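You operate a simulated robot arm through the tools that you are given. There is no shell and no other tool.

You are at the controls of a simulated two-armed robot. One attempt, no reset.

TASK
Test the blue 5 SEC damper in the lid jig and sort it GOOD or FAULT.
Fine: latch it in, lift the lid by hand, drop it once; 4 to 12 seconds goes in the GOOD tray, else the FAULT tray; lever back to HOLD, latch left free. Set down upright: what you pick out.

The check looks at the end state, three seconds after you hand in, the way a careful person would. Anything else that was tipped, shoved, dropped, spilled or broken makes it a failure. A push-on lid holds only when it is set on centred and level and pressed home; a screw cap is set on level and turned clockwise until tight.

THE ROBOT
Two 7-joint arms with two-finger parallel grippers on one trunk that stands fixed in place. Base frame: the origin is at the foot of the trunk, x ahead of it, y to its left, z up. Lengths are in mm, angles in rad, forces in N, time in s.
The left shoulder is at [71, 156, 1255], the right one opposite. Payload 3.91 kg a hand.
The TCP of each hand is the grasp point between the finger pads, 30 mm short of the fingertips. In the tool frame z runs along the fingers and y along their closing line. The gripper opens to 110 mm. The fingers are 20 mm wide and 10 mm thick; the gripper's body (48 by 112 mm) begins 55 mm behind the TCP.
Orientation is that of the tool frame in the base frame, as [roll, pitch, yaw] about the fixed x, y, z axes, in that order (R = Rz(yaw) Ry(pitch) Rx(roll)). With the fingers straight down and closing along the base's y, the tool's x points along the base's -x, its y along +y and its z along -z.

THE INTERFACE
- The arms move only by the tool nudge_tool. It takes "left_steps", "right_steps" or both (then of equal length, played together; a hand with none holds still); each is a list of rows, each an object (a shift or turn left out is 0, a gripper value left out holds the last) with "delta_rot": the turn, a rotation vector about the base's x, y, z in rad, a list of three; "linear": the shift along the base's x, y, z in mm, a list of three; "jaw": the gripper command, from -1 (fully open) to 1 (shut), values between in proportion. In form: [{"delta_rot": [rx, ry, rz], "linear": [x, y, z], "jaw": jaw}, ...]. A call has 1 to 20 rows; each row shifts and turns the commanded pose from where the row before left it. Rows are played at 5 a second. More than 50 mm and 0.15 rad between two rows, or a gripper value outside its range, and nothing of the call is played. Where a pose cannot be reached the arm comes as near as it can. A force on the tool above 90 N (or 10 N above the force at the start of the call, whichever is more), or a blocked arm, ends the call early, and 0.2 s more pass. Each finger travels about 108 mm/s and halts on what it meets, pressing with about 22 N; the grip force reading is that of the motor and also rises with nothing between the fingers. The clock runs only during rows and for 0.2 s after the last one: add rows that do not move to give the fingers time. It gives the time, the measured TCP pose, the force on the tool (base axes), the opening and the grip force at its end, in the units of the frame above (readings bear some noise), with the torque about the TCP (base axes, N m) and any sound that the robot's microphone picked up, and new pictures: "show" is both (left out), scene, wrist or none (wrist: the cameras of the hands that moved).
- Cameras (640 x 400 px; columns grow to the right, rows downward): "scene" is now at [140.1, -15.7, 1478.5]; the picture's right is [-0.17, -0.98, 0.00], its down [-0.49, 0.09, -0.87] and it looks along [0.85, -0.15, -0.50] (base axes); focal length 214 px, centre (320, 200). "left" rides on the left gripper at [73, -17, -103] in its tool frame; the picture's right is [0.23, 0.97, 0.00], its down [-0.76, 0.18, -0.62] and it looks along [-0.61, 0.14, 0.78] (tool axes); focal length 222 px, centre (320, 200). "right" rides on the right gripper at [73, 17, -103] in its tool frame; the picture's right is [-0.23, 0.97, 0.00], its down [-0.76, -0.18, -0.62] and it looks along [-0.61, -0.14, 0.78] (tool axes); focal length 222 px, centre (320, 200). There is no depth. A picture from a camera that has moved, and an enlarged one, comes with that camera's place and axes in the base frame and with its lens. The place of the scene camera against the robot may be out by one fixed shift of up to 18 mm in any direction.
- raise_lower(by): slides the trunk up (or, below 0, down) by that many mm; the arms and the scene camera ride with it, the base frame stays. It gives what a move gives, with no picture.
- turn_head(pan, tilt): turns the head with the scene camera to pan (to the left, within 1.501 rad either way) and tilt (down, from -0.506 to 1.204), counted from straight ahead of the robot. It gives what a move gives, and a new picture of the scene camera.
- inspect(camera, box): a new picture of the part [left, top, right, bottom] of that camera's present view, enlarged. The clock stands still meanwhile.
- finish_job(): hands the job in; it is judged then, once.

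Nothing tells you positions but the pictures and the camera data. Unless the task says otherwise, let go and move clear before handing in.

The tools are called after "Request:" as a command line: name --argument value ..., lists and objects as JSON in quotes. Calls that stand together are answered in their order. nudge_tool: Moves the arms, as the interface text tells. Its arguments: {"type":"object","properties":{"left_steps":{"type":"array","items":{"type":"object","properties":{"delta_rot":{"type":"array","items":{"type":"number"}},"linear":{"type":"array","items":{"type":"number"}},"jaw":{"type":"number"}}}},"right_steps":{"type":"array","items":{"type":"object","properties":{"delta_rot":{"type":"array","items":{"type":"number"}},"linear":{"type":"array","items":{"type":"number"}},"jaw":{"type":"number"}}}},"show":{"type":"string","enum":["both","scene","wrist","none"]}},"required":[]} The other tools are called the same way: raise_lower (by) slides the trunk up or down; turn_head (pan, tilt) turns the head that bears the scene camera; inspect (camera, box) takes an enlarged picture of a part of a camera's view; finish_job () hands the job in.

At the start:

```text
clock: 0.0
left_tcp_pos: [617.5, 169.5, 1394.7]
left_ee_rot: [-3.142, -0.003, -3.139]
left_ft_force: [-0.7, 0.1, 0.2]
left_wrist_torque: [-0.04, 0.02, 0.04]
left_finger_gap: 110.2
left_grip_force: 0.0
right_tcp_pos: [472.8, -267.2, 1451.6]
right_ee_rot: [3.141, -0.003, -3.142]
right_ft_force: [-0.3, -1.1, -0.3]
right_wrist_torque: [0.02, 0.01, 0.01]
right_finger_gap: 109.9
right_grip_force: 0.0
trunk travel left (down, up): [-700.0, 240.0]
head pan, tilt: [-0.176, 0.524]
```

scene: 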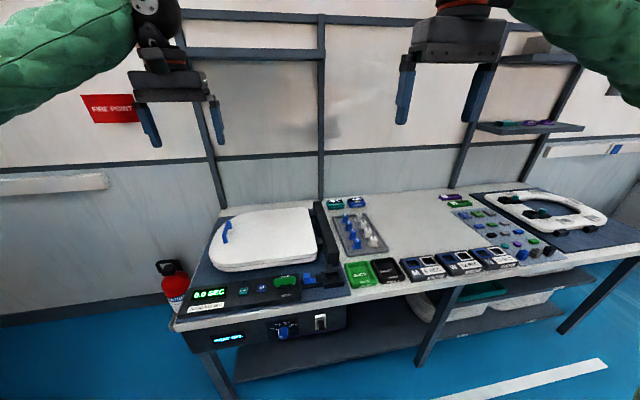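
right: 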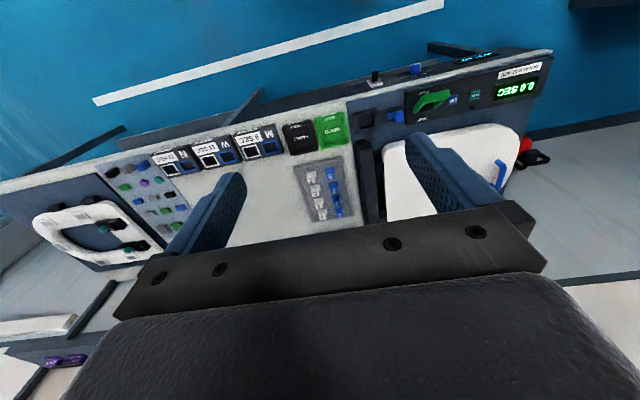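
left: 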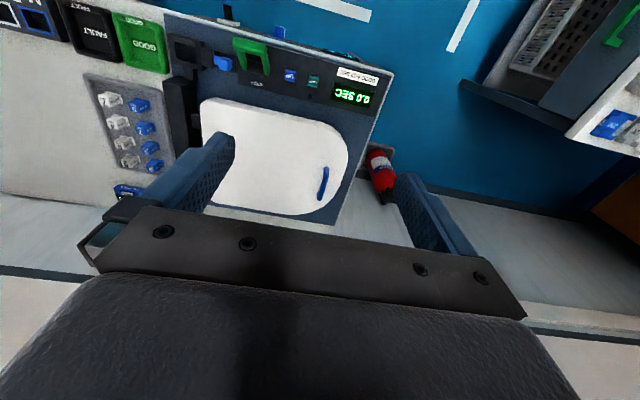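

I see a bench with a lid jig at the left (display, green lever, blue latch), a rack of blue and white dampers, GOOD/FAULT trays and other bins. I'll look at each closely before moving.

Request:
inspect --camera "scene" --box '[170, 190, 350, 350]'

Request:
inspect --camera "scene" --box '[310, 190, 470, 290]'

Request:
inspect --camera "scene" --box '[380, 180, 640, 300]'

Request:
inspect --camera "left" --box '[60, 0, 400, 220]'

Request:
inspect --camera "right" --box '[280, 40, 560, 230]'

```text
2.50 times, centred on (260, 270) of scene
camera zoom: at [140.1, -15.7, 1478.5], right [-0.17, -0.98, 0.0], down [-0.49, 0.09, -0.87], along [0.85, -0.15, -0.5], focal length 536 px, centre (470, 25)
```

zoom: 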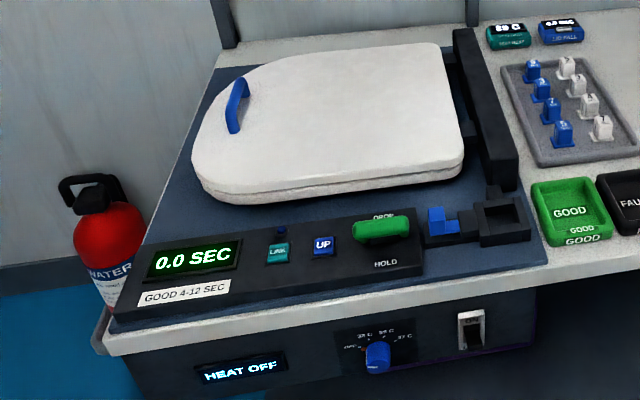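

```text
4.00 times, centred on (390, 240) of scene
camera zoom: at [140.1, -15.7, 1478.5], right [-0.17, -0.98, 0.0], down [-0.49, 0.09, -0.87], along [0.85, -0.15, -0.5], focal length 858 px, centre (40, 40)
```

zoom: 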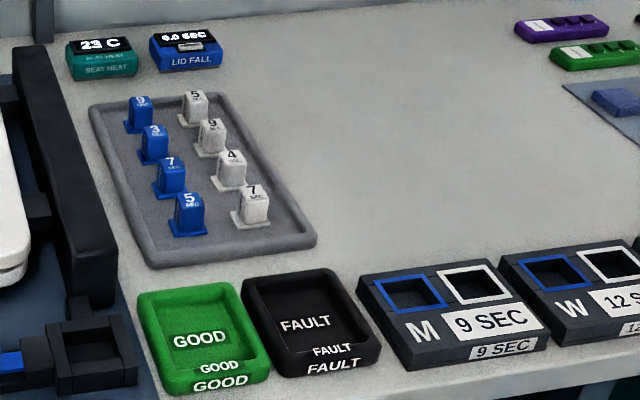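

```text
2.46 times, centred on (510, 240) of scene
camera zoom: at [140.1, -15.7, 1478.5], right [-0.17, -0.98, 0.0], down [-0.49, 0.09, -0.87], along [0.85, -0.15, -0.5], focal length 528 px, centre (-148, 102)
```

zoom: 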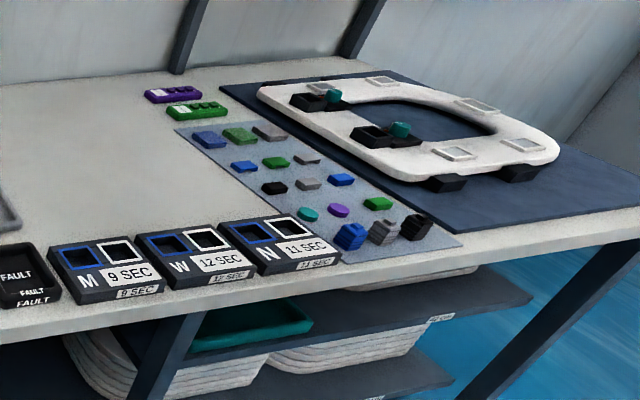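

```text
1.82 times, centred on (230, 110) of left
camera zoom: at [545.8, 152.9, 1498.9], right [-0.23, 0.97, 0.0], down [0.76, 0.18, 0.62], along [0.61, 0.14, -0.78], focal length 404 px, centre (484, 364)
```

zoom: 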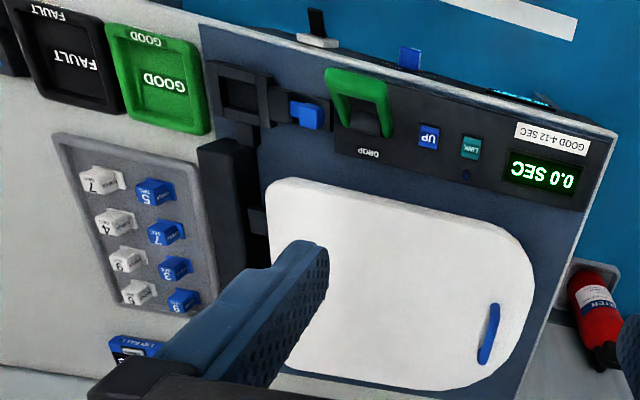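

```text
2.11 times, centred on (420, 135) of right
camera zoom: at [400.1, -249.1, 1556.6], right [0.23, 0.97, 0.0], down [0.76, -0.18, 0.62], along [0.61, -0.14, -0.78], focal length 468 px, centre (110, 337)
```

zoom: 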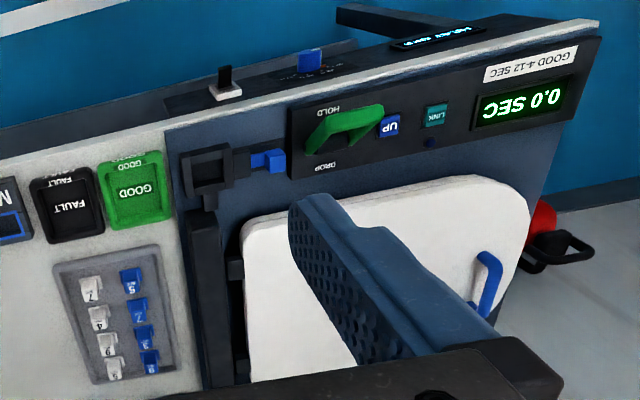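

The blue 5 SEC damper looks to be the nearest of the blue column, at about (855, -315, 810). The jig is at left, with the lid hinged along its right edge and a handle at its far left. I'll turn the head for a better look at it.

Request:
turn_head --pan 0.0 --tilt 0.75

```text
clock: 0.8
left_tcp_pos: [618.0, 170.3, 1395.1]
left_ee_rot: [-3.141, -0.003, -3.14]
left_ft_force: [0.0, -0.1, -0.3]
left_wrist_torque: [0.0, -0.03, -0.01]
left_finger_gap: 110.0
left_grip_force: 0.1
right_tcp_pos: [472.3, -267.2, 1451.8]
right_ee_rot: [-3.14, -0.002, -3.142]
right_ft_force: [0.0, -0.2, 0.2]
right_wrist_torque: [0.0, 0.0, 0.01]
right_finger_gap: 110.1
right_grip_force: 0.0
trunk travel left (down, up): [-700.0, 240.0]
head pan, tilt: [0.0, 0.75]
camera scene: at [133.9, 0.1, 1458.8], right [0.0, -1.0, 0.0], down [-0.68, 0.0, -0.73], along [0.73, 0.0, -0.68], focal length 214 px, centre (320, 200)
```

scene: 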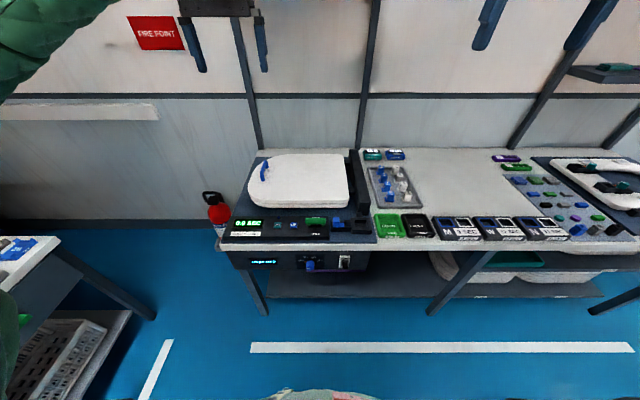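

Request:
inspect --camera "scene" --box '[220, 145, 380, 245]'

Request:
inspect --camera "scene" --box '[296, 190, 440, 280]'

Request:
inspect --camera "scene" --box '[356, 145, 436, 195]'

```text
4.00 times, centred on (300, 195) of scene
camera zoom: at [133.9, 0.1, 1458.8], right [0.0, -1.0, 0.0], down [-0.68, 0.0, -0.73], along [0.73, 0.0, -0.68], focal length 858 px, centre (400, 220)
```

zoom: 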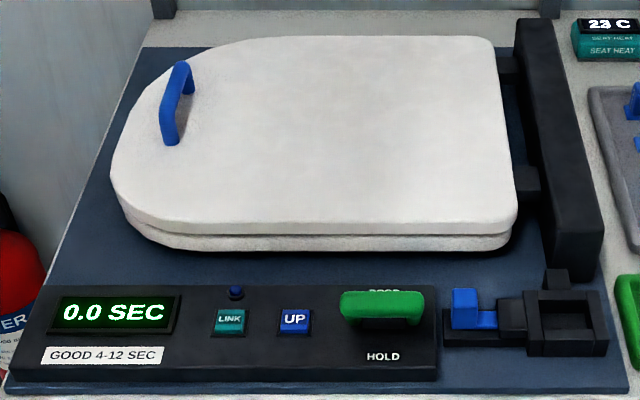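

```text
4.44 times, centred on (368, 235) of scene
camera zoom: at [133.9, 0.1, 1458.8], right [0.0, -1.0, 0.0], down [-0.68, 0.0, -0.73], along [0.73, 0.0, -0.68], focal length 953 px, centre (107, 44)
```

zoom: 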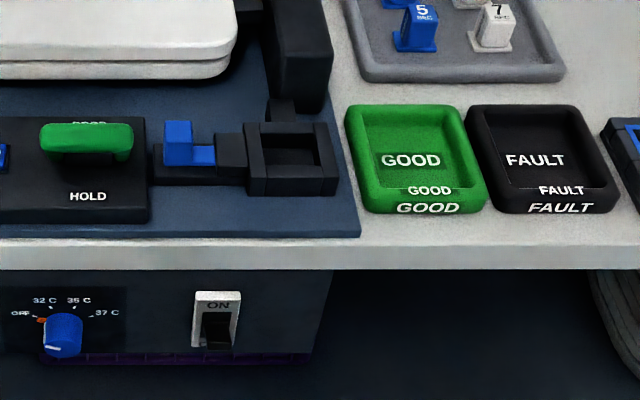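

```text
8.00 times, centred on (396, 170) of scene
camera zoom: at [133.9, 0.1, 1458.8], right [0.0, -1.0, 0.0], down [-0.68, 0.0, -0.73], along [0.73, 0.0, -0.68], focal length 1716 px, centre (-288, 440)
```

zoom: 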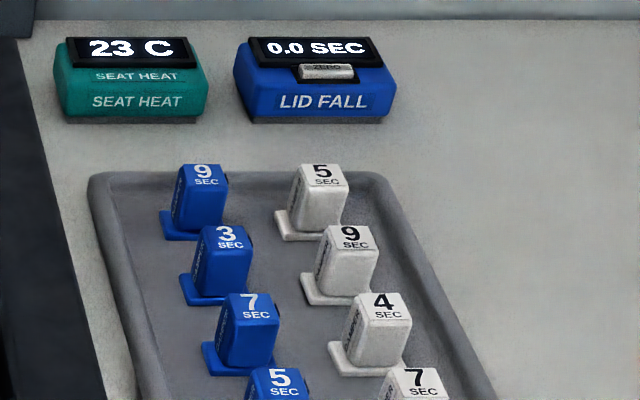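

The layout is clearer: the green lever sits at HOLD (toward me), the blue latch is a slider left of the socket, the GOOD and FAULT trays are right of it, and the blue 5 SEC is the nearest blue one. I'll bring the right hand lower for a close view.

Request:
nudge_tool --right_steps '[{"linear": [20, 0, -46], "jaw": -1}, {"linear": [20, 0, -46]}, {"linear": [20, 0, -46]}, {"linear": [20, 0, -46]}, {"linear": [20, 0, -46]}, {"linear": [20, 0, -46]}, {"linear": [20, 0, -46]}, {"linear": [20, 0, -46]}]' --show "both"

```text
refused: row 1 steps farther than a row can; nothing moved
```

The row was just over the limit, so I'll use smaller steps with the same aim.

Request:
nudge_tool --right_steps '[{"linear": [20, 0, -42], "jaw": -1}, {"linear": [20, 0, -42]}, {"linear": [20, 0, -42]}, {"linear": [20, 0, -42]}, {"linear": [20, 0, -42]}, {"linear": [20, 0, -42]}, {"linear": [20, 0, -42]}, {"linear": [20, 0, -42]}, {"linear": [5, 0, -35]}, {}]' --show "both"

```text
clock: 3.0
left_tcp_pos: [617.8, 170.2, 1395.0]
left_ee_rot: [-3.141, -0.001, -3.139]
left_ft_force: [-0.2, 0.4, 0.0]
left_wrist_torque: [0.02, 0.01, 0.0]
left_finger_gap: 110.0
left_grip_force: 0.0
right_tcp_pos: [636.9, -265.7, 1080.4]
right_ee_rot: [-3.142, 0.0, -3.141]
right_ft_force: [0.1, 0.2, 0.5]
right_wrist_torque: [0.02, -0.01, -0.02]
right_finger_gap: 110.1
right_grip_force: 0.2
trunk travel left (down, up): [-700.0, 240.0]
head pan, tilt: [0.0, 0.75]
camera scene: at [133.7, 0.5, 1458.8], right [0.0, -1.0, 0.0], down [-0.68, 0.0, -0.73], along [0.73, 0.0, -0.68], focal length 214 px, centre (320, 200)
camera right: at [564.1, -248.2, 1185.1], right [0.23, 0.97, 0.0], down [0.76, -0.18, 0.62], along [0.61, -0.14, -0.78], focal length 222 px, centre (320, 200)
```

scene: 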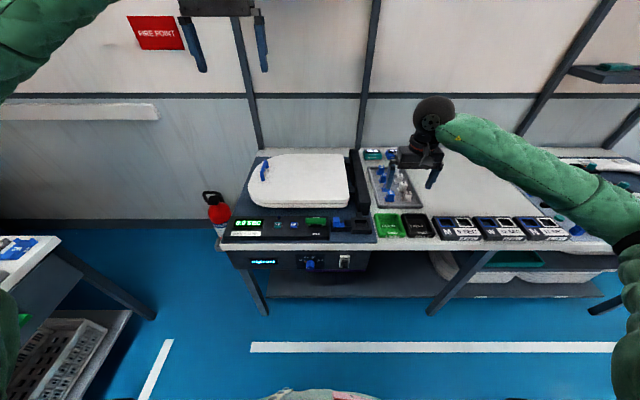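
right: 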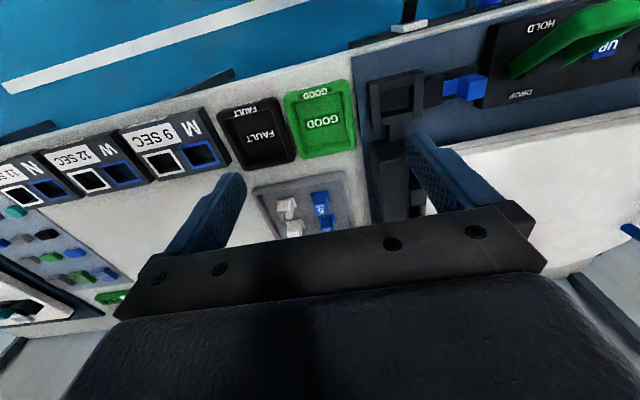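

The right wrist camera now shows the socket, latch, trays and the near end of the damper rack. I'll zoom in to measure positions.

Request:
inspect --camera "right" --box '[340, 0, 640, 220]'

Request:
inspect --camera "right" --box '[200, 70, 360, 240]'

```text
1.82 times, centred on (490, 110) of right
camera zoom: at [564.1, -248.2, 1185.1], right [0.23, 0.97, 0.0], down [0.76, -0.18, 0.62], along [0.61, -0.14, -0.78], focal length 404 px, centre (11, 364)
```

zoom: 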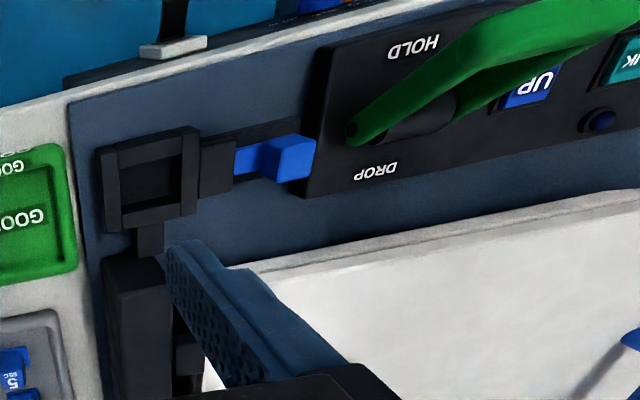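

```text
2.35 times, centred on (280, 155) of right
camera zoom: at [564.1, -248.2, 1185.1], right [0.23, 0.97, 0.0], down [0.76, -0.18, 0.62], along [0.61, -0.14, -0.78], focal length 523 px, centre (414, 306)
```

zoom: 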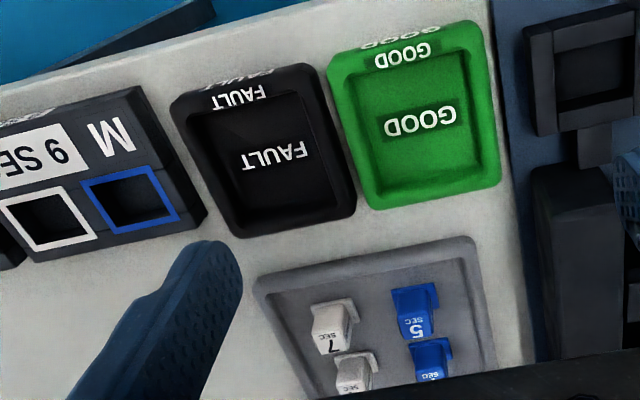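

Request:
nudge_tool --right_steps '[{"linear": [30, -10, -35]}, {"linear": [30, -10, -35]}, {"linear": [5, 0, -20]}, {}]' --show "wrist"

Request:
inspect --camera "right" --box '[240, 100, 420, 220]'

```text
clock: 4.0
left_tcp_pos: [617.0, 170.0, 1394.5]
left_ee_rot: [-3.141, -0.002, -3.139]
left_ft_force: [0.1, 0.6, 0.0]
left_wrist_torque: [0.02, 0.0, 0.02]
left_finger_gap: 110.2
left_grip_force: 0.0
right_tcp_pos: [703.0, -286.3, 991.4]
right_ee_rot: [-3.141, -0.003, 3.141]
right_ft_force: [0.4, -0.6, 0.2]
right_wrist_torque: [-0.01, -0.01, 0.03]
right_finger_gap: 110.1
right_grip_force: 0.0
trunk travel left (down, up): [-700.0, 240.0]
head pan, tilt: [0.0, 0.75]
camera right: at [630.5, -268.4, 1095.1], right [0.23, 0.97, 0.0], down [0.76, -0.18, 0.62], along [0.61, -0.14, -0.78], focal length 222 px, centre (320, 200)
```

right: 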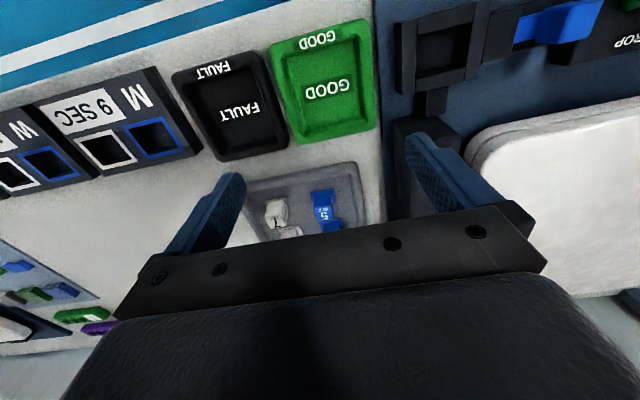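

```text
3.33 times, centred on (330, 160) of right
camera zoom: at [630.5, -268.4, 1095.1], right [0.23, 0.97, 0.0], down [0.76, -0.18, 0.62], along [0.61, -0.14, -0.78], focal length 740 px, centre (287, 333)
```

zoom: 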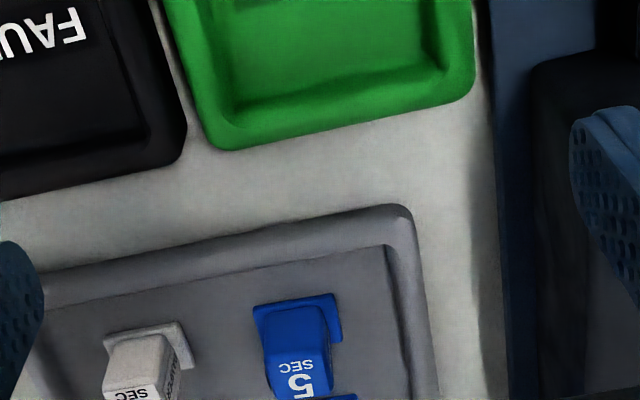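

Triangulating puts the blue 5's label at about (855, -315, 840) and the GOOD tray floor at about (690, -273, 815). I'll move above the damper to check alignment and its shape.

Request:
nudge_tool --right_steps '[{"linear": [38, -7, 0]}, {"linear": [38, -7, 0]}, {"linear": [38, -7, -20]}, {"linear": [38, -7, -30]}, {}]' --show "both"

Request:
inspect --camera "right" --box '[220, 60, 420, 200]'

```text
clock: 5.2
left_tcp_pos: [617.2, 169.6, 1395.0]
left_ee_rot: [-3.141, 0.0, -3.14]
left_ft_force: [0.1, 0.4, 0.1]
left_wrist_torque: [0.0, -0.02, 0.03]
left_finger_gap: 109.9
left_grip_force: 0.0
right_tcp_pos: [856.2, -310.5, 941.6]
right_ee_rot: [3.141, -0.002, -3.141]
right_ft_force: [-0.5, 0.7, 0.2]
right_wrist_torque: [-0.01, -0.04, 0.02]
right_finger_gap: 110.1
right_grip_force: 0.1
trunk travel left (down, up): [-700.0, 240.0]
head pan, tilt: [0.0, 0.75]
camera scene: at [132.7, -0.1, 1458.9], right [0.0, -1.0, 0.0], down [-0.68, 0.0, -0.73], along [0.73, 0.0, -0.68], focal length 214 px, centre (320, 200)
camera right: at [784.5, -292.9, 1046.9], right [0.23, 0.97, 0.0], down [0.76, -0.18, 0.62], along [0.61, -0.14, -0.78], focal length 222 px, centre (320, 200)
```

scene: 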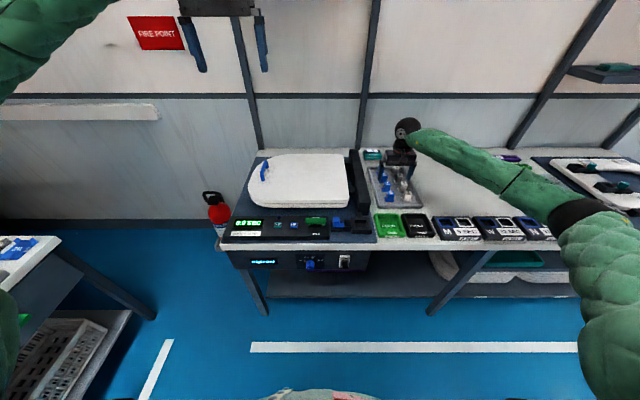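
right: 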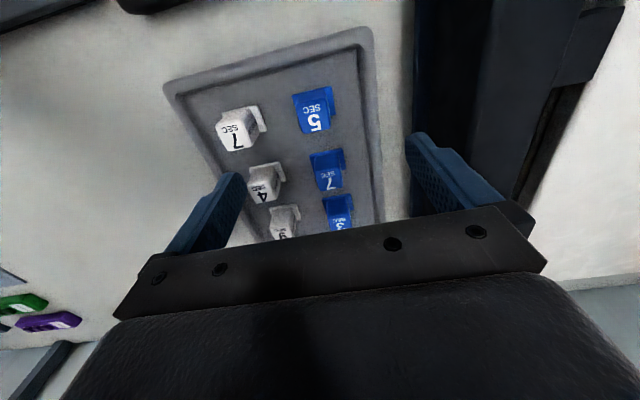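

```text
2.86 times, centred on (320, 130) of right
camera zoom: at [784.5, -292.9, 1046.9], right [0.23, 0.97, 0.0], down [0.76, -0.18, 0.62], along [0.61, -0.14, -0.78], focal length 635 px, centre (320, 400)
```

zoom: 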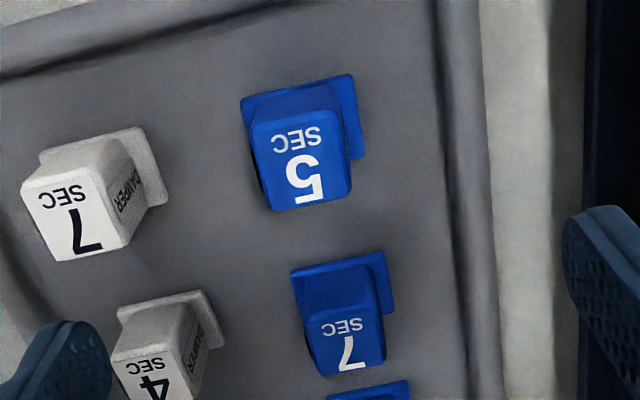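

The damper's top is about 27 mm square, centred near (848, -313) at z about 845, on a base plate about 37 mm wide. I'll centre over it, narrow the jaw to about 50 mm, lower partway, and check again.

Request:
nudge_tool --right_steps '[{"linear": [-8.5, -2.6, 0], "jaw": 0.05}, {"linear": [0, 0, -20]}, {"linear": [0, 0, -25]}, {"linear": [0, 0, -15]}, {}]' --show "wrist"

Request:
inspect --camera "right" --box '[240, 80, 400, 220]'

```text
clock: 6.3
left_tcp_pos: [617.5, 170.1, 1394.8]
left_ee_rot: [3.141, -0.003, -3.14]
left_ft_force: [-0.9, -0.1, 0.0]
left_wrist_torque: [0.0, 0.02, 0.01]
left_finger_gap: 109.9
left_grip_force: 0.1
right_tcp_pos: [847.3, -316.0, 882.6]
right_ee_rot: [-3.141, -0.002, -3.141]
right_ft_force: [-0.1, -0.2, 1.0]
right_wrist_torque: [-0.04, 0.03, 0.01]
right_finger_gap: 52.4
right_grip_force: 0.0
trunk travel left (down, up): [-700.0, 240.0]
head pan, tilt: [0.0, 0.75]
camera right: at [774.8, -298.6, 986.7], right [0.23, 0.97, 0.0], down [0.76, -0.18, 0.62], along [0.61, -0.14, -0.78], focal length 222 px, centre (320, 200)
```

right: 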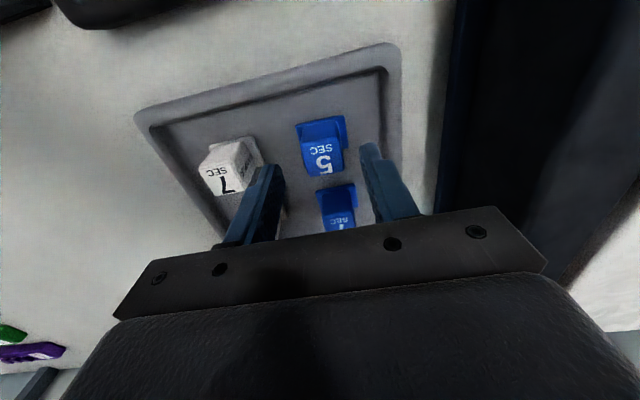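

```text
2.86 times, centred on (320, 150) of right
camera zoom: at [774.8, -298.6, 986.7], right [0.23, 0.97, 0.0], down [0.76, -0.18, 0.62], along [0.61, -0.14, -0.78], focal length 635 px, centre (320, 343)
```

zoom: 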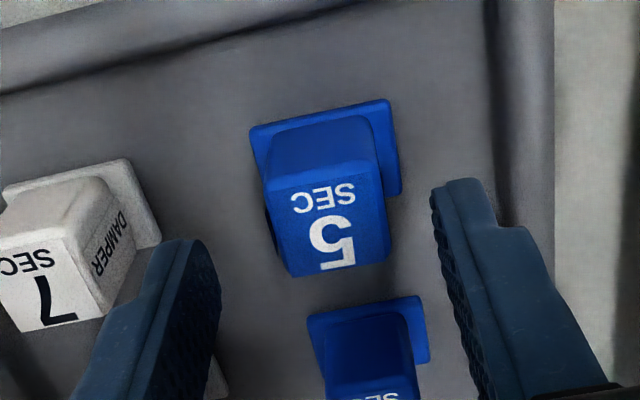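

Two views agree: top centre about (846, -313, 848), a 26 mm square tower, and a flange extending in ±y at about z 807. I'll centre, lower to about TCP z 856, and close the jaw.

Request:
nudge_tool --right_steps '[{"linear": [-1, 3, 0], "jaw": 0.05}, {"linear": [0, 0, -14]}, {"linear": [0, 0, -12]}, {}]' --show "wrist"

Request:
inspect --camera "right" --box '[240, 80, 400, 220]'

```text
clock: 7.3
left_tcp_pos: [617.9, 169.3, 1395.0]
left_ee_rot: [3.141, -0.002, -3.14]
left_ft_force: [0.5, 0.5, 0.2]
left_wrist_torque: [-0.01, -0.01, 0.0]
left_finger_gap: 109.9
left_grip_force: 0.0
right_tcp_pos: [847.8, -313.7, 855.0]
right_ee_rot: [-3.141, -0.003, 3.141]
right_ft_force: [-0.6, 0.2, 0.1]
right_wrist_torque: [-0.02, 0.02, 0.0]
right_finger_gap: 52.1
right_grip_force: 0.0
trunk travel left (down, up): [-700.0, 240.0]
head pan, tilt: [0.0, 0.75]
camera right: at [774.4, -297.0, 959.4], right [0.23, 0.97, 0.0], down [0.76, -0.18, 0.62], along [0.61, -0.14, -0.78], focal length 222 px, centre (320, 200)
```

right: 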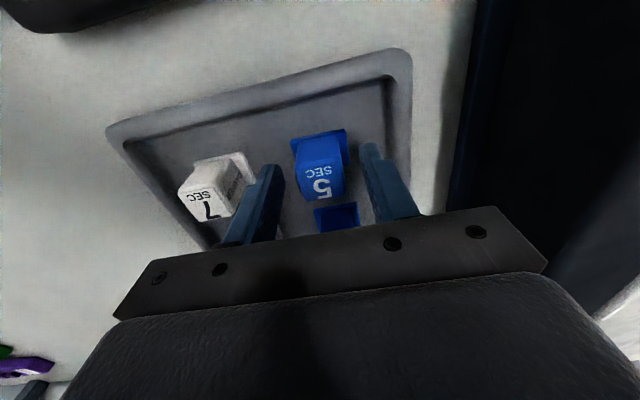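

```text
2.86 times, centred on (320, 150) of right
camera zoom: at [774.4, -297.0, 959.4], right [0.23, 0.97, 0.0], down [0.76, -0.18, 0.62], along [0.61, -0.14, -0.78], focal length 635 px, centre (320, 343)
```

zoom: 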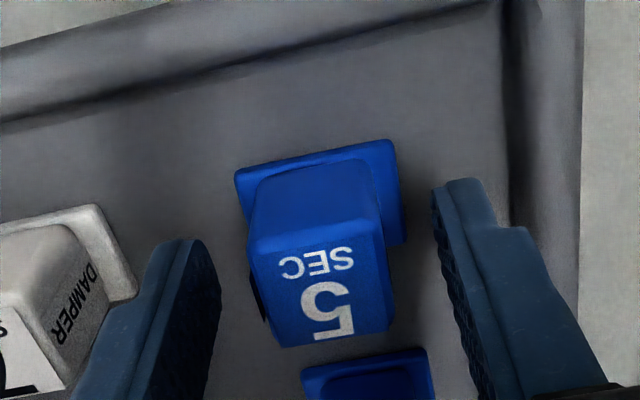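

The fingers straddle the tower with clearance. Closing on it now.

Request:
nudge_tool --right_steps '[{"jaw": 0.4}, {"jaw": 1}, {}, {}, {}]' --show "wrist"

Request:
inspect --camera "right" --box '[240, 80, 400, 220]'

```text
clock: 8.6
left_tcp_pos: [617.1, 169.7, 1394.5]
left_ee_rot: [-3.141, -0.002, -3.14]
left_ft_force: [-0.7, -0.1, -0.3]
left_wrist_torque: [0.0, 0.03, 0.0]
left_finger_gap: 110.2
left_grip_force: 0.1
right_tcp_pos: [846.6, -313.8, 855.7]
right_ee_rot: [-3.141, -0.002, -3.141]
right_ft_force: [0.5, 0.8, -0.2]
right_wrist_torque: [0.0, -0.01, -0.01]
right_finger_gap: 27.1
right_grip_force: 21.8
trunk travel left (down, up): [-700.0, 240.0]
head pan, tilt: [0.0, 0.75]
camera right: at [774.4, -296.9, 959.3], right [0.23, 0.97, 0.0], down [0.76, -0.18, 0.62], along [0.61, -0.14, -0.78], focal length 222 px, centre (320, 200)
```

right: 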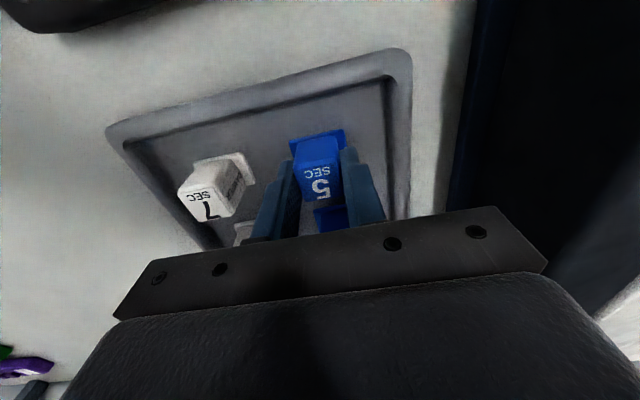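

```text
2.86 times, centred on (320, 150) of right
camera zoom: at [774.4, -296.9, 959.3], right [0.23, 0.97, 0.0], down [0.76, -0.18, 0.62], along [0.61, -0.14, -0.78], focal length 635 px, centre (320, 343)
```

zoom: 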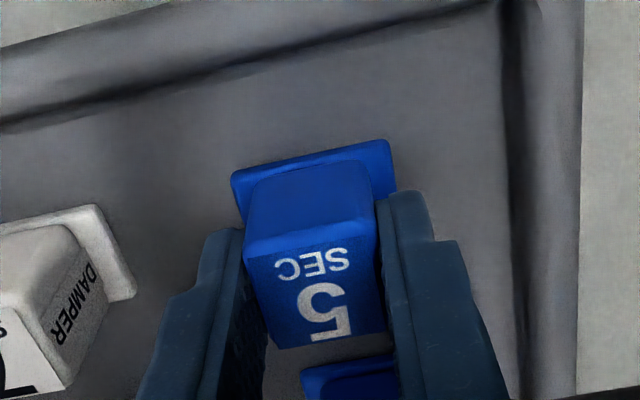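

The damper is gripped (gap 27 mm). I'll lift it straight up, then back off in front of the socket to measure it.

Request:
nudge_tool --right_steps '[{"linear": [0, 0, 15]}, {"linear": [0, 0, 30]}, {"linear": [0, 0, 40]}, {"linear": [0, 0, 40]}, {"linear": [-35, 20, 10]}, {"linear": [-40, 22, 0]}, {"linear": [-40, 22, 0]}, {"linear": [-40, 22, 0]}, {"linear": [-40, 22, 0]}, {"linear": [-40, 22, 0]}, {"linear": [-12, 18, 0]}, {}]' --show "both"

Request:
inspect --camera "right" --box '[240, 80, 480, 230]'

```text
clock: 11.2
left_tcp_pos: [618.3, 169.3, 1395.0]
left_ee_rot: [3.141, -0.001, -3.141]
left_ft_force: [-0.9, -0.3, 0.0]
left_wrist_torque: [-0.01, 0.02, -0.01]
left_finger_gap: 110.1
left_grip_force: 0.0
right_tcp_pos: [593.7, -164.9, 989.6]
right_ee_rot: [-3.14, 0.0, -3.14]
right_ft_force: [-0.9, 0.0, -1.0]
right_wrist_torque: [0.03, -0.01, -0.02]
right_finger_gap: 27.2
right_grip_force: 22.0
trunk travel left (down, up): [-700.0, 240.0]
head pan, tilt: [0.0, 0.75]
camera scene: at [133.7, -0.3, 1458.8], right [0.0, -1.0, 0.0], down [-0.68, 0.0, -0.73], along [0.73, 0.0, -0.68], focal length 214 px, centre (320, 200)
camera right: at [522.5, -147.8, 1094.6], right [0.23, 0.97, 0.0], down [0.76, -0.18, 0.62], along [0.61, -0.14, -0.78], focal length 222 px, centre (320, 200)
```

scene: 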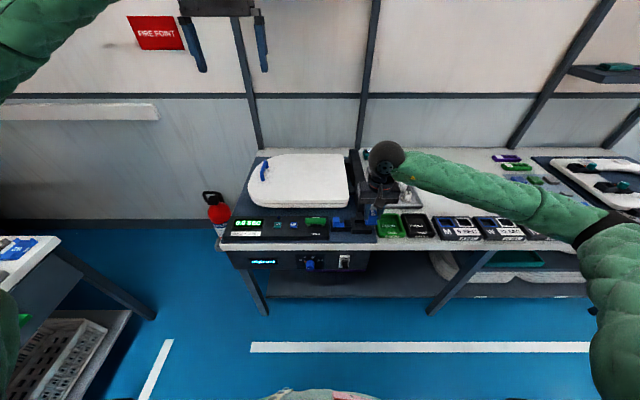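
right: 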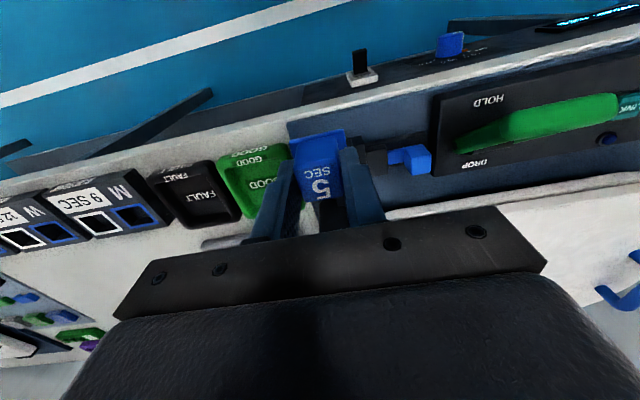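

```text
2.67 times, centred on (360, 155) of right
camera zoom: at [522.5, -147.8, 1094.6], right [0.23, 0.97, 0.0], down [0.76, -0.18, 0.62], along [0.61, -0.14, -0.78], focal length 592 px, centre (213, 320)
```

zoom: 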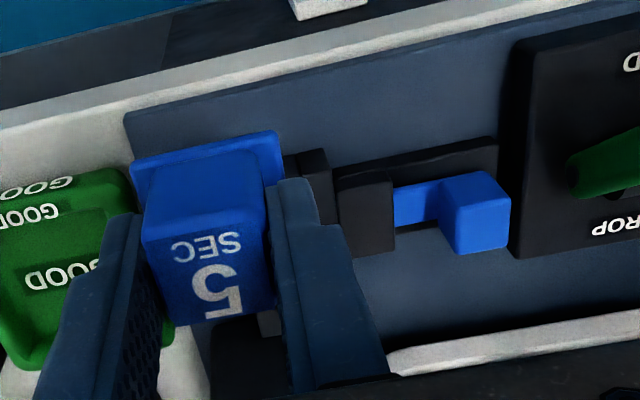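

The held damper hides the socket, so I'll shift right and look at the socket from two sides.

Request:
nudge_tool --right_steps '[{"linear": [5, -45, 0]}, {"linear": [5, -45, 0]}, {"linear": [0, -30, 0]}, {}]' --show "wrist"

Request:
inspect --camera "right" --box '[380, 70, 540, 210]'

Request:
nudge_tool --right_steps '[{"linear": [0, 45, 0]}, {"linear": [0, 45, 0]}, {"linear": [0, 45, 0]}, {"linear": [0, 45, 0]}, {"linear": [0, 45, 0]}, {}]' --show "wrist"

Request:
inspect --camera "right" --box '[160, 70, 320, 210]'

```text
clock: 12.2
left_tcp_pos: [618.9, 169.7, 1394.4]
left_ee_rot: [3.141, 0.0, -3.14]
left_ft_force: [-0.5, 0.1, -0.1]
left_wrist_torque: [-0.01, -0.02, 0.0]
left_finger_gap: 110.3
left_grip_force: 0.1
right_tcp_pos: [606.7, -286.2, 988.9]
right_ee_rot: [3.14, -0.002, -3.141]
right_ft_force: [0.2, -0.4, -0.4]
right_wrist_torque: [-0.02, 0.03, 0.01]
right_finger_gap: 27.2
right_grip_force: 22.2
trunk travel left (down, up): [-700.0, 240.0]
head pan, tilt: [0.0, 0.75]
camera right: at [534.6, -268.7, 1093.1], right [0.23, 0.97, 0.0], down [0.76, -0.18, 0.62], along [0.61, -0.14, -0.78], focal length 222 px, centre (320, 200)
```

right: 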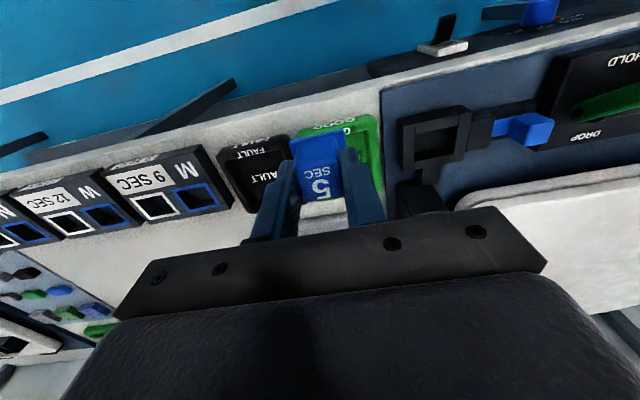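

```text
2.86 times, centred on (460, 140) of right
camera zoom: at [534.6, -268.7, 1093.1], right [0.23, 0.97, 0.0], down [0.76, -0.18, 0.62], along [0.61, -0.14, -0.78], focal length 635 px, centre (-80, 371)
```

zoom: 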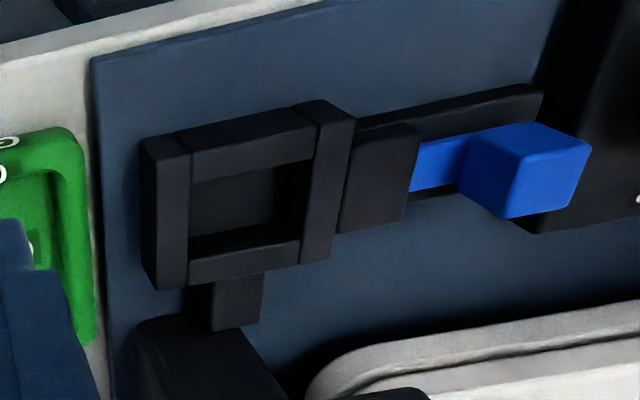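

```text
clock: 13.6
left_tcp_pos: [617.4, 168.5, 1395.1]
left_ee_rot: [-3.141, -0.002, -3.14]
left_ft_force: [-0.4, 0.5, -0.7]
left_wrist_torque: [0.0, -0.03, 0.02]
left_finger_gap: 109.8
left_grip_force: 0.0
right_tcp_pos: [606.1, -61.9, 989.9]
right_ee_rot: [3.141, -0.001, 3.141]
right_ft_force: [-0.2, -0.8, -0.5]
right_wrist_torque: [0.06, 0.0, 0.01]
right_finger_gap: 27.0
right_grip_force: 22.3
trunk travel left (down, up): [-700.0, 240.0]
head pan, tilt: [0.0, 0.75]
camera right: at [533.2, -44.4, 1094.4], right [0.23, 0.97, 0.0], down [0.76, -0.18, 0.62], along [0.61, -0.14, -0.78], focal length 222 px, centre (320, 200)
```

right: 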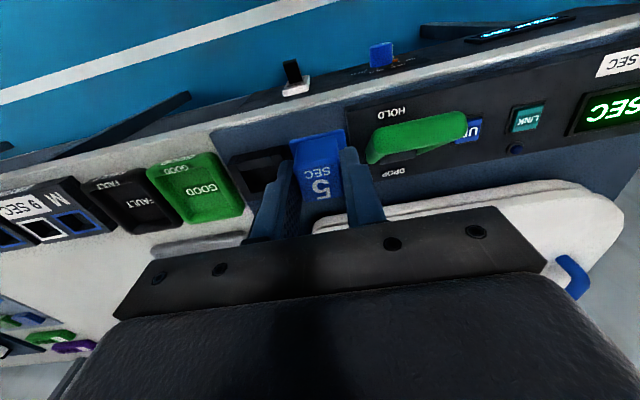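

```text
2.86 times, centred on (240, 140) of right
camera zoom: at [533.2, -44.4, 1094.4], right [0.23, 0.97, 0.0], down [0.76, -0.18, 0.62], along [0.61, -0.14, -0.78], focal length 635 px, centre (549, 371)
```

zoom: 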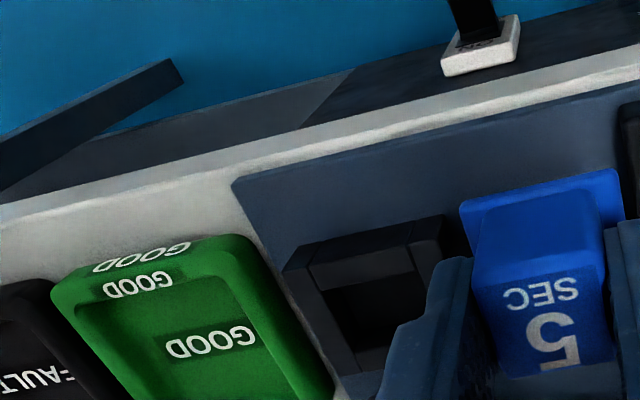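

I'll hover slightly beyond the socket so that the camera looks nearly straight down into it past the held damper.

Request:
nudge_tool --right_steps '[{"linear": [30, -25, 10]}, {"linear": [30, -25, 0]}, {"linear": [30, -25, 0]}, {"linear": [24, -18, 0]}, {}]' --show "wrist"

Request:
inspect --camera "right" --box '[240, 0, 440, 140]'

```text
clock: 14.8
left_tcp_pos: [618.5, 170.3, 1394.8]
left_ee_rot: [-3.14, -0.001, -3.14]
left_ft_force: [-0.1, 0.7, -0.1]
left_wrist_torque: [-0.02, 0.0, 0.02]
left_finger_gap: 109.8
left_grip_force: 0.0
right_tcp_pos: [720.8, -152.6, 1000.5]
right_ee_rot: [-3.139, 0.0, -3.141]
right_ft_force: [-1.0, -0.4, -1.3]
right_wrist_torque: [0.01, 0.01, 0.0]
right_finger_gap: 27.0
right_grip_force: 22.3
trunk travel left (down, up): [-700.0, 240.0]
head pan, tilt: [0.0, 0.75]
camera right: at [648.7, -135.7, 1105.1], right [0.23, 0.97, 0.0], down [0.76, -0.18, 0.62], along [0.61, -0.14, -0.78], focal length 222 px, centre (320, 200)
```

right: 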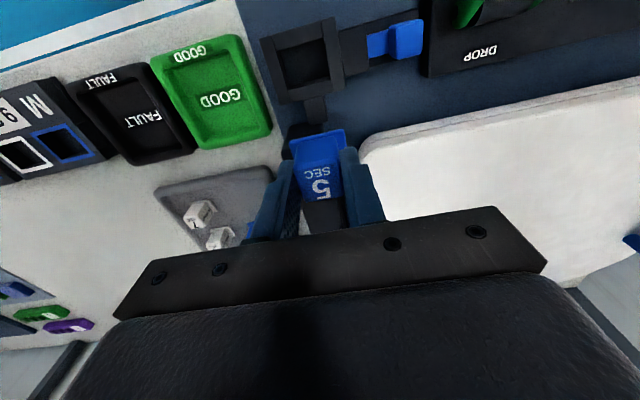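

```text
2.86 times, centred on (340, 70) of right
camera zoom: at [648.7, -135.7, 1105.1], right [0.23, 0.97, 0.0], down [0.76, -0.18, 0.62], along [0.61, -0.14, -0.78], focal length 635 px, centre (263, 571)
```

zoom: 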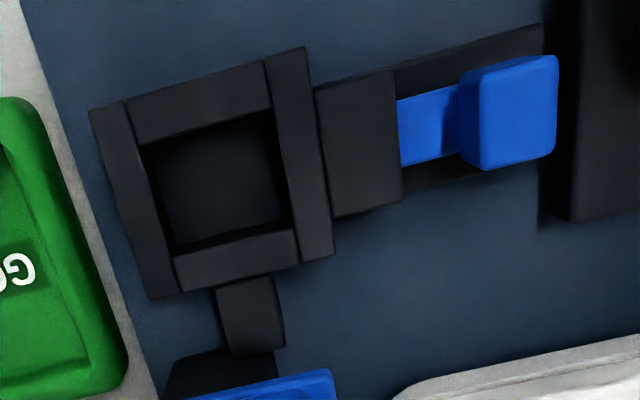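

Now I have a clear look: socket opening about 48 mm (y) by 38 mm (x), centred near (681, -159), frame top about z 834; the damper flange is 40 by 29, so it fits with the present orientation. I'll move over it and lower partway.

Request:
nudge_tool --right_steps '[{"linear": [-40, -6.7, 0]}, {"linear": [0, 0, -35]}, {"linear": [0, 0, -35]}, {"linear": [0, 0, -30]}, {}]' --show "wrist"

Request:
inspect --camera "right" --box '[220, 60, 420, 200]'

```text
clock: 15.9
left_tcp_pos: [617.5, 169.8, 1395.3]
left_ee_rot: [3.141, -0.002, 3.141]
left_ft_force: [0.4, -0.4, -1.6]
left_wrist_torque: [0.0, -0.03, 0.02]
left_finger_gap: 110.3
left_grip_force: 0.1
right_tcp_pos: [683.1, -163.3, 899.8]
right_ee_rot: [-3.141, -0.001, -3.141]
right_ft_force: [-0.6, -0.5, -0.4]
right_wrist_torque: [-0.03, -0.01, 0.03]
right_finger_gap: 27.1
right_grip_force: 21.8
trunk travel left (down, up): [-700.0, 240.0]
head pan, tilt: [0.0, 0.75]
camera right: at [611.0, -145.2, 1004.0], right [0.23, 0.97, 0.0], down [0.76, -0.18, 0.62], along [0.61, -0.14, -0.78], focal length 222 px, centre (320, 200)
```

right: 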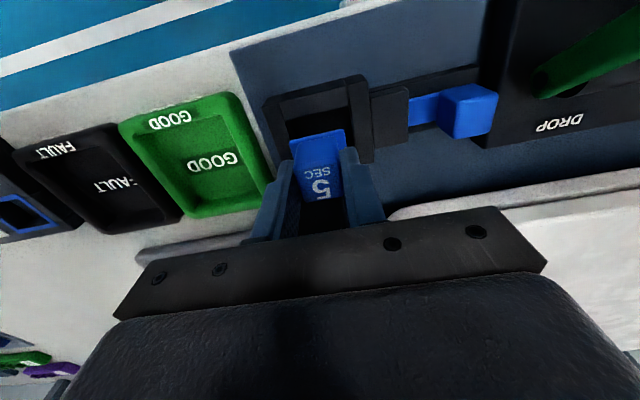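

```text
2.86 times, centred on (320, 130) of right
camera zoom: at [611.0, -145.2, 1004.0], right [0.23, 0.97, 0.0], down [0.76, -0.18, 0.62], along [0.61, -0.14, -0.78], focal length 635 px, centre (320, 400)
```

zoom: 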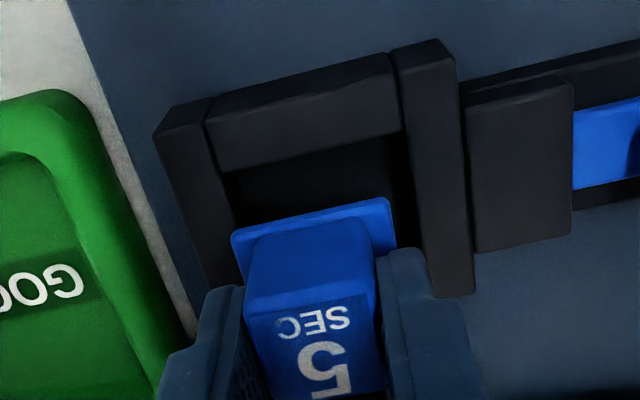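

The flange sits about 4 mm too far in +x and 2 mm too far right relative to the socket. I'll correct that and lower a bit more before the final check.

Request:
nudge_tool --right_steps '[{"linear": [-4, 2, 0]}, {"linear": [0, 0, -12]}, {}, {}]' --show "wrist"

Request:
inspect --camera "right" --box '[220, 60, 420, 200]'

```text
clock: 16.9
left_tcp_pos: [617.6, 169.8, 1395.3]
left_ee_rot: [3.14, -0.001, -3.139]
left_ft_force: [-0.5, 0.3, -0.2]
left_wrist_torque: [-0.03, 0.0, 0.01]
left_finger_gap: 110.0
left_grip_force: 0.1
right_tcp_pos: [678.8, -160.7, 889.0]
right_ee_rot: [3.142, -0.002, -3.141]
right_ft_force: [0.6, -0.4, -0.5]
right_wrist_torque: [-0.01, 0.01, -0.01]
right_finger_gap: 27.3
right_grip_force: 21.9
trunk travel left (down, up): [-700.0, 240.0]
head pan, tilt: [0.0, 0.75]
camera right: at [605.8, -142.3, 993.5], right [0.23, 0.97, 0.0], down [0.76, -0.18, 0.62], along [0.61, -0.14, -0.78], focal length 222 px, centre (320, 200)
```

right: 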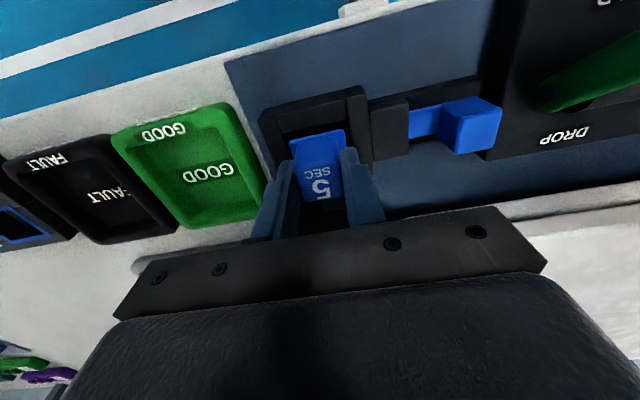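

```text
2.86 times, centred on (320, 130) of right
camera zoom: at [605.8, -142.3, 993.5], right [0.23, 0.97, 0.0], down [0.76, -0.18, 0.62], along [0.61, -0.14, -0.78], focal length 635 px, centre (320, 400)
```

zoom: 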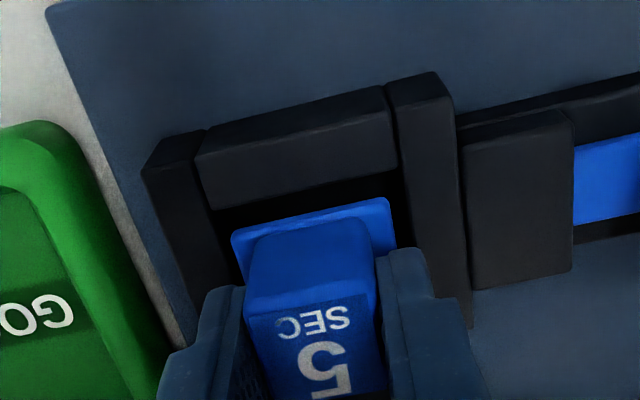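

The flange is now centred over the opening with about 4 mm on each side. I'll lower it in gently while watching the force.

Request:
nudge_tool --right_steps '[{"linear": [0, 0, -8]}, {"linear": [0, 0, -8]}, {"linear": [0, 0, -5]}, {}]' --show "wrist"

Request:
inspect --camera "right" --box '[220, 80, 420, 220]'

```text
clock: 17.9
left_tcp_pos: [616.2, 169.9, 1396.3]
left_ee_rot: [3.141, 0.0, -3.14]
left_ft_force: [-0.5, -0.3, 0.1]
left_wrist_torque: [0.0, 0.03, 0.02]
left_finger_gap: 110.2
left_grip_force: 0.0
right_tcp_pos: [677.6, -160.3, 868.6]
right_ee_rot: [-3.141, 0.002, -3.142]
right_ft_force: [4.3, -1.9, 22.4]
right_wrist_torque: [0.49, -0.03, -0.09]
right_finger_gap: 27.1
right_grip_force: 21.9
trunk travel left (down, up): [-700.0, 240.0]
head pan, tilt: [0.0, 0.75]
camera right: at [606.1, -141.5, 973.2], right [0.23, 0.97, 0.0], down [0.76, -0.18, 0.62], along [0.61, -0.14, -0.78], focal length 222 px, centre (320, 200)
```

right: 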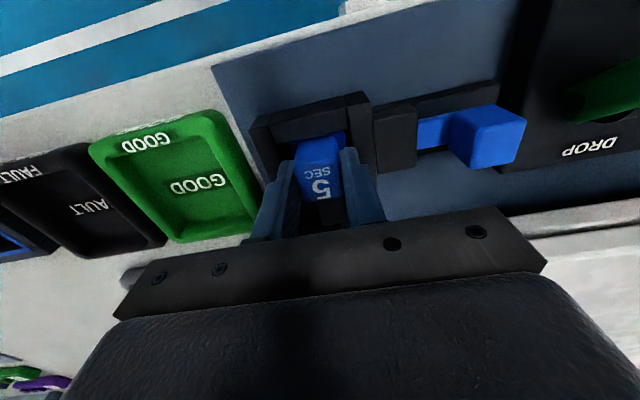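

```text
2.86 times, centred on (320, 150) of right
camera zoom: at [606.1, -141.5, 973.2], right [0.23, 0.97, 0.0], down [0.76, -0.18, 0.62], along [0.61, -0.14, -0.78], focal length 635 px, centre (320, 343)
```

zoom: 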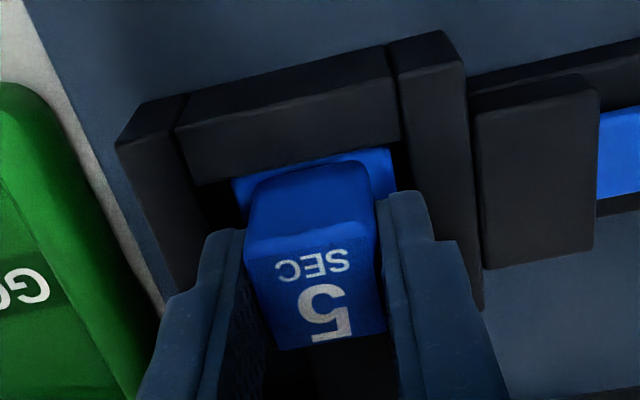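

I met 22 N, and the torque shows the +y finger touching the top of the socket's +y wall with the flange already inside the opening. I'll ease up slightly, open a little so the damper settles into the pocket, then rise and look.

Request:
nudge_tool --right_steps '[{"linear": [0, 0, 1.5]}, {"jaw": 0.3}, {}, {}, {"linear": [0, 0, 20]}, {"linear": [0, 0, 30]}, {"linear": [0, 0, 40]}, {}]' --show "both"

Request:
inspect --camera "right" --box '[220, 40, 420, 180]'

```text
clock: 19.8
left_tcp_pos: [616.8, 169.8, 1395.5]
left_ee_rot: [-3.141, -0.003, -3.141]
left_ft_force: [-0.3, -0.1, 0.8]
left_wrist_torque: [0.04, 0.0, 0.01]
left_finger_gap: 109.9
left_grip_force: 0.1
right_tcp_pos: [679.5, -157.3, 958.1]
right_ee_rot: [-3.141, -0.001, 3.141]
right_ft_force: [0.6, -0.1, -0.2]
right_wrist_torque: [0.03, 0.04, 0.02]
right_finger_gap: 38.6
right_grip_force: 0.1
trunk travel left (down, up): [-700.0, 240.0]
head pan, tilt: [0.0, 0.75]
camera scene: at [134.2, -0.2, 1458.7], right [0.0, -1.0, 0.0], down [-0.68, 0.0, -0.73], along [0.73, 0.0, -0.68], focal length 214 px, centre (320, 200)
camera right: at [607.1, -139.5, 1064.1], right [0.23, 0.97, 0.0], down [0.76, -0.18, 0.62], along [0.61, -0.14, -0.78], focal length 222 px, centre (320, 200)
```

scene: 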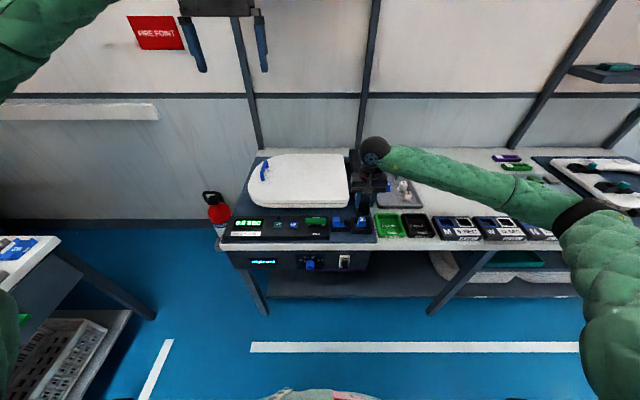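
right: 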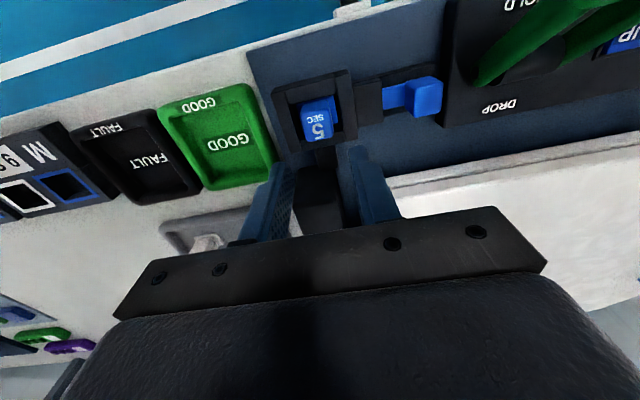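

```text
2.86 times, centred on (320, 110) of right
camera zoom: at [607.1, -139.5, 1064.1], right [0.23, 0.97, 0.0], down [0.76, -0.18, 0.62], along [0.61, -0.14, -0.78], focal length 635 px, centre (320, 457)
```

zoom: 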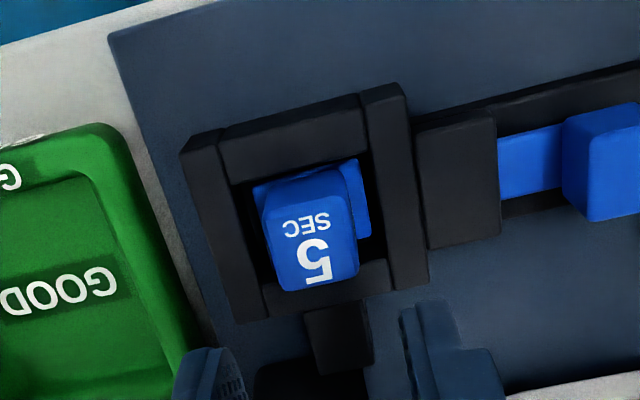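

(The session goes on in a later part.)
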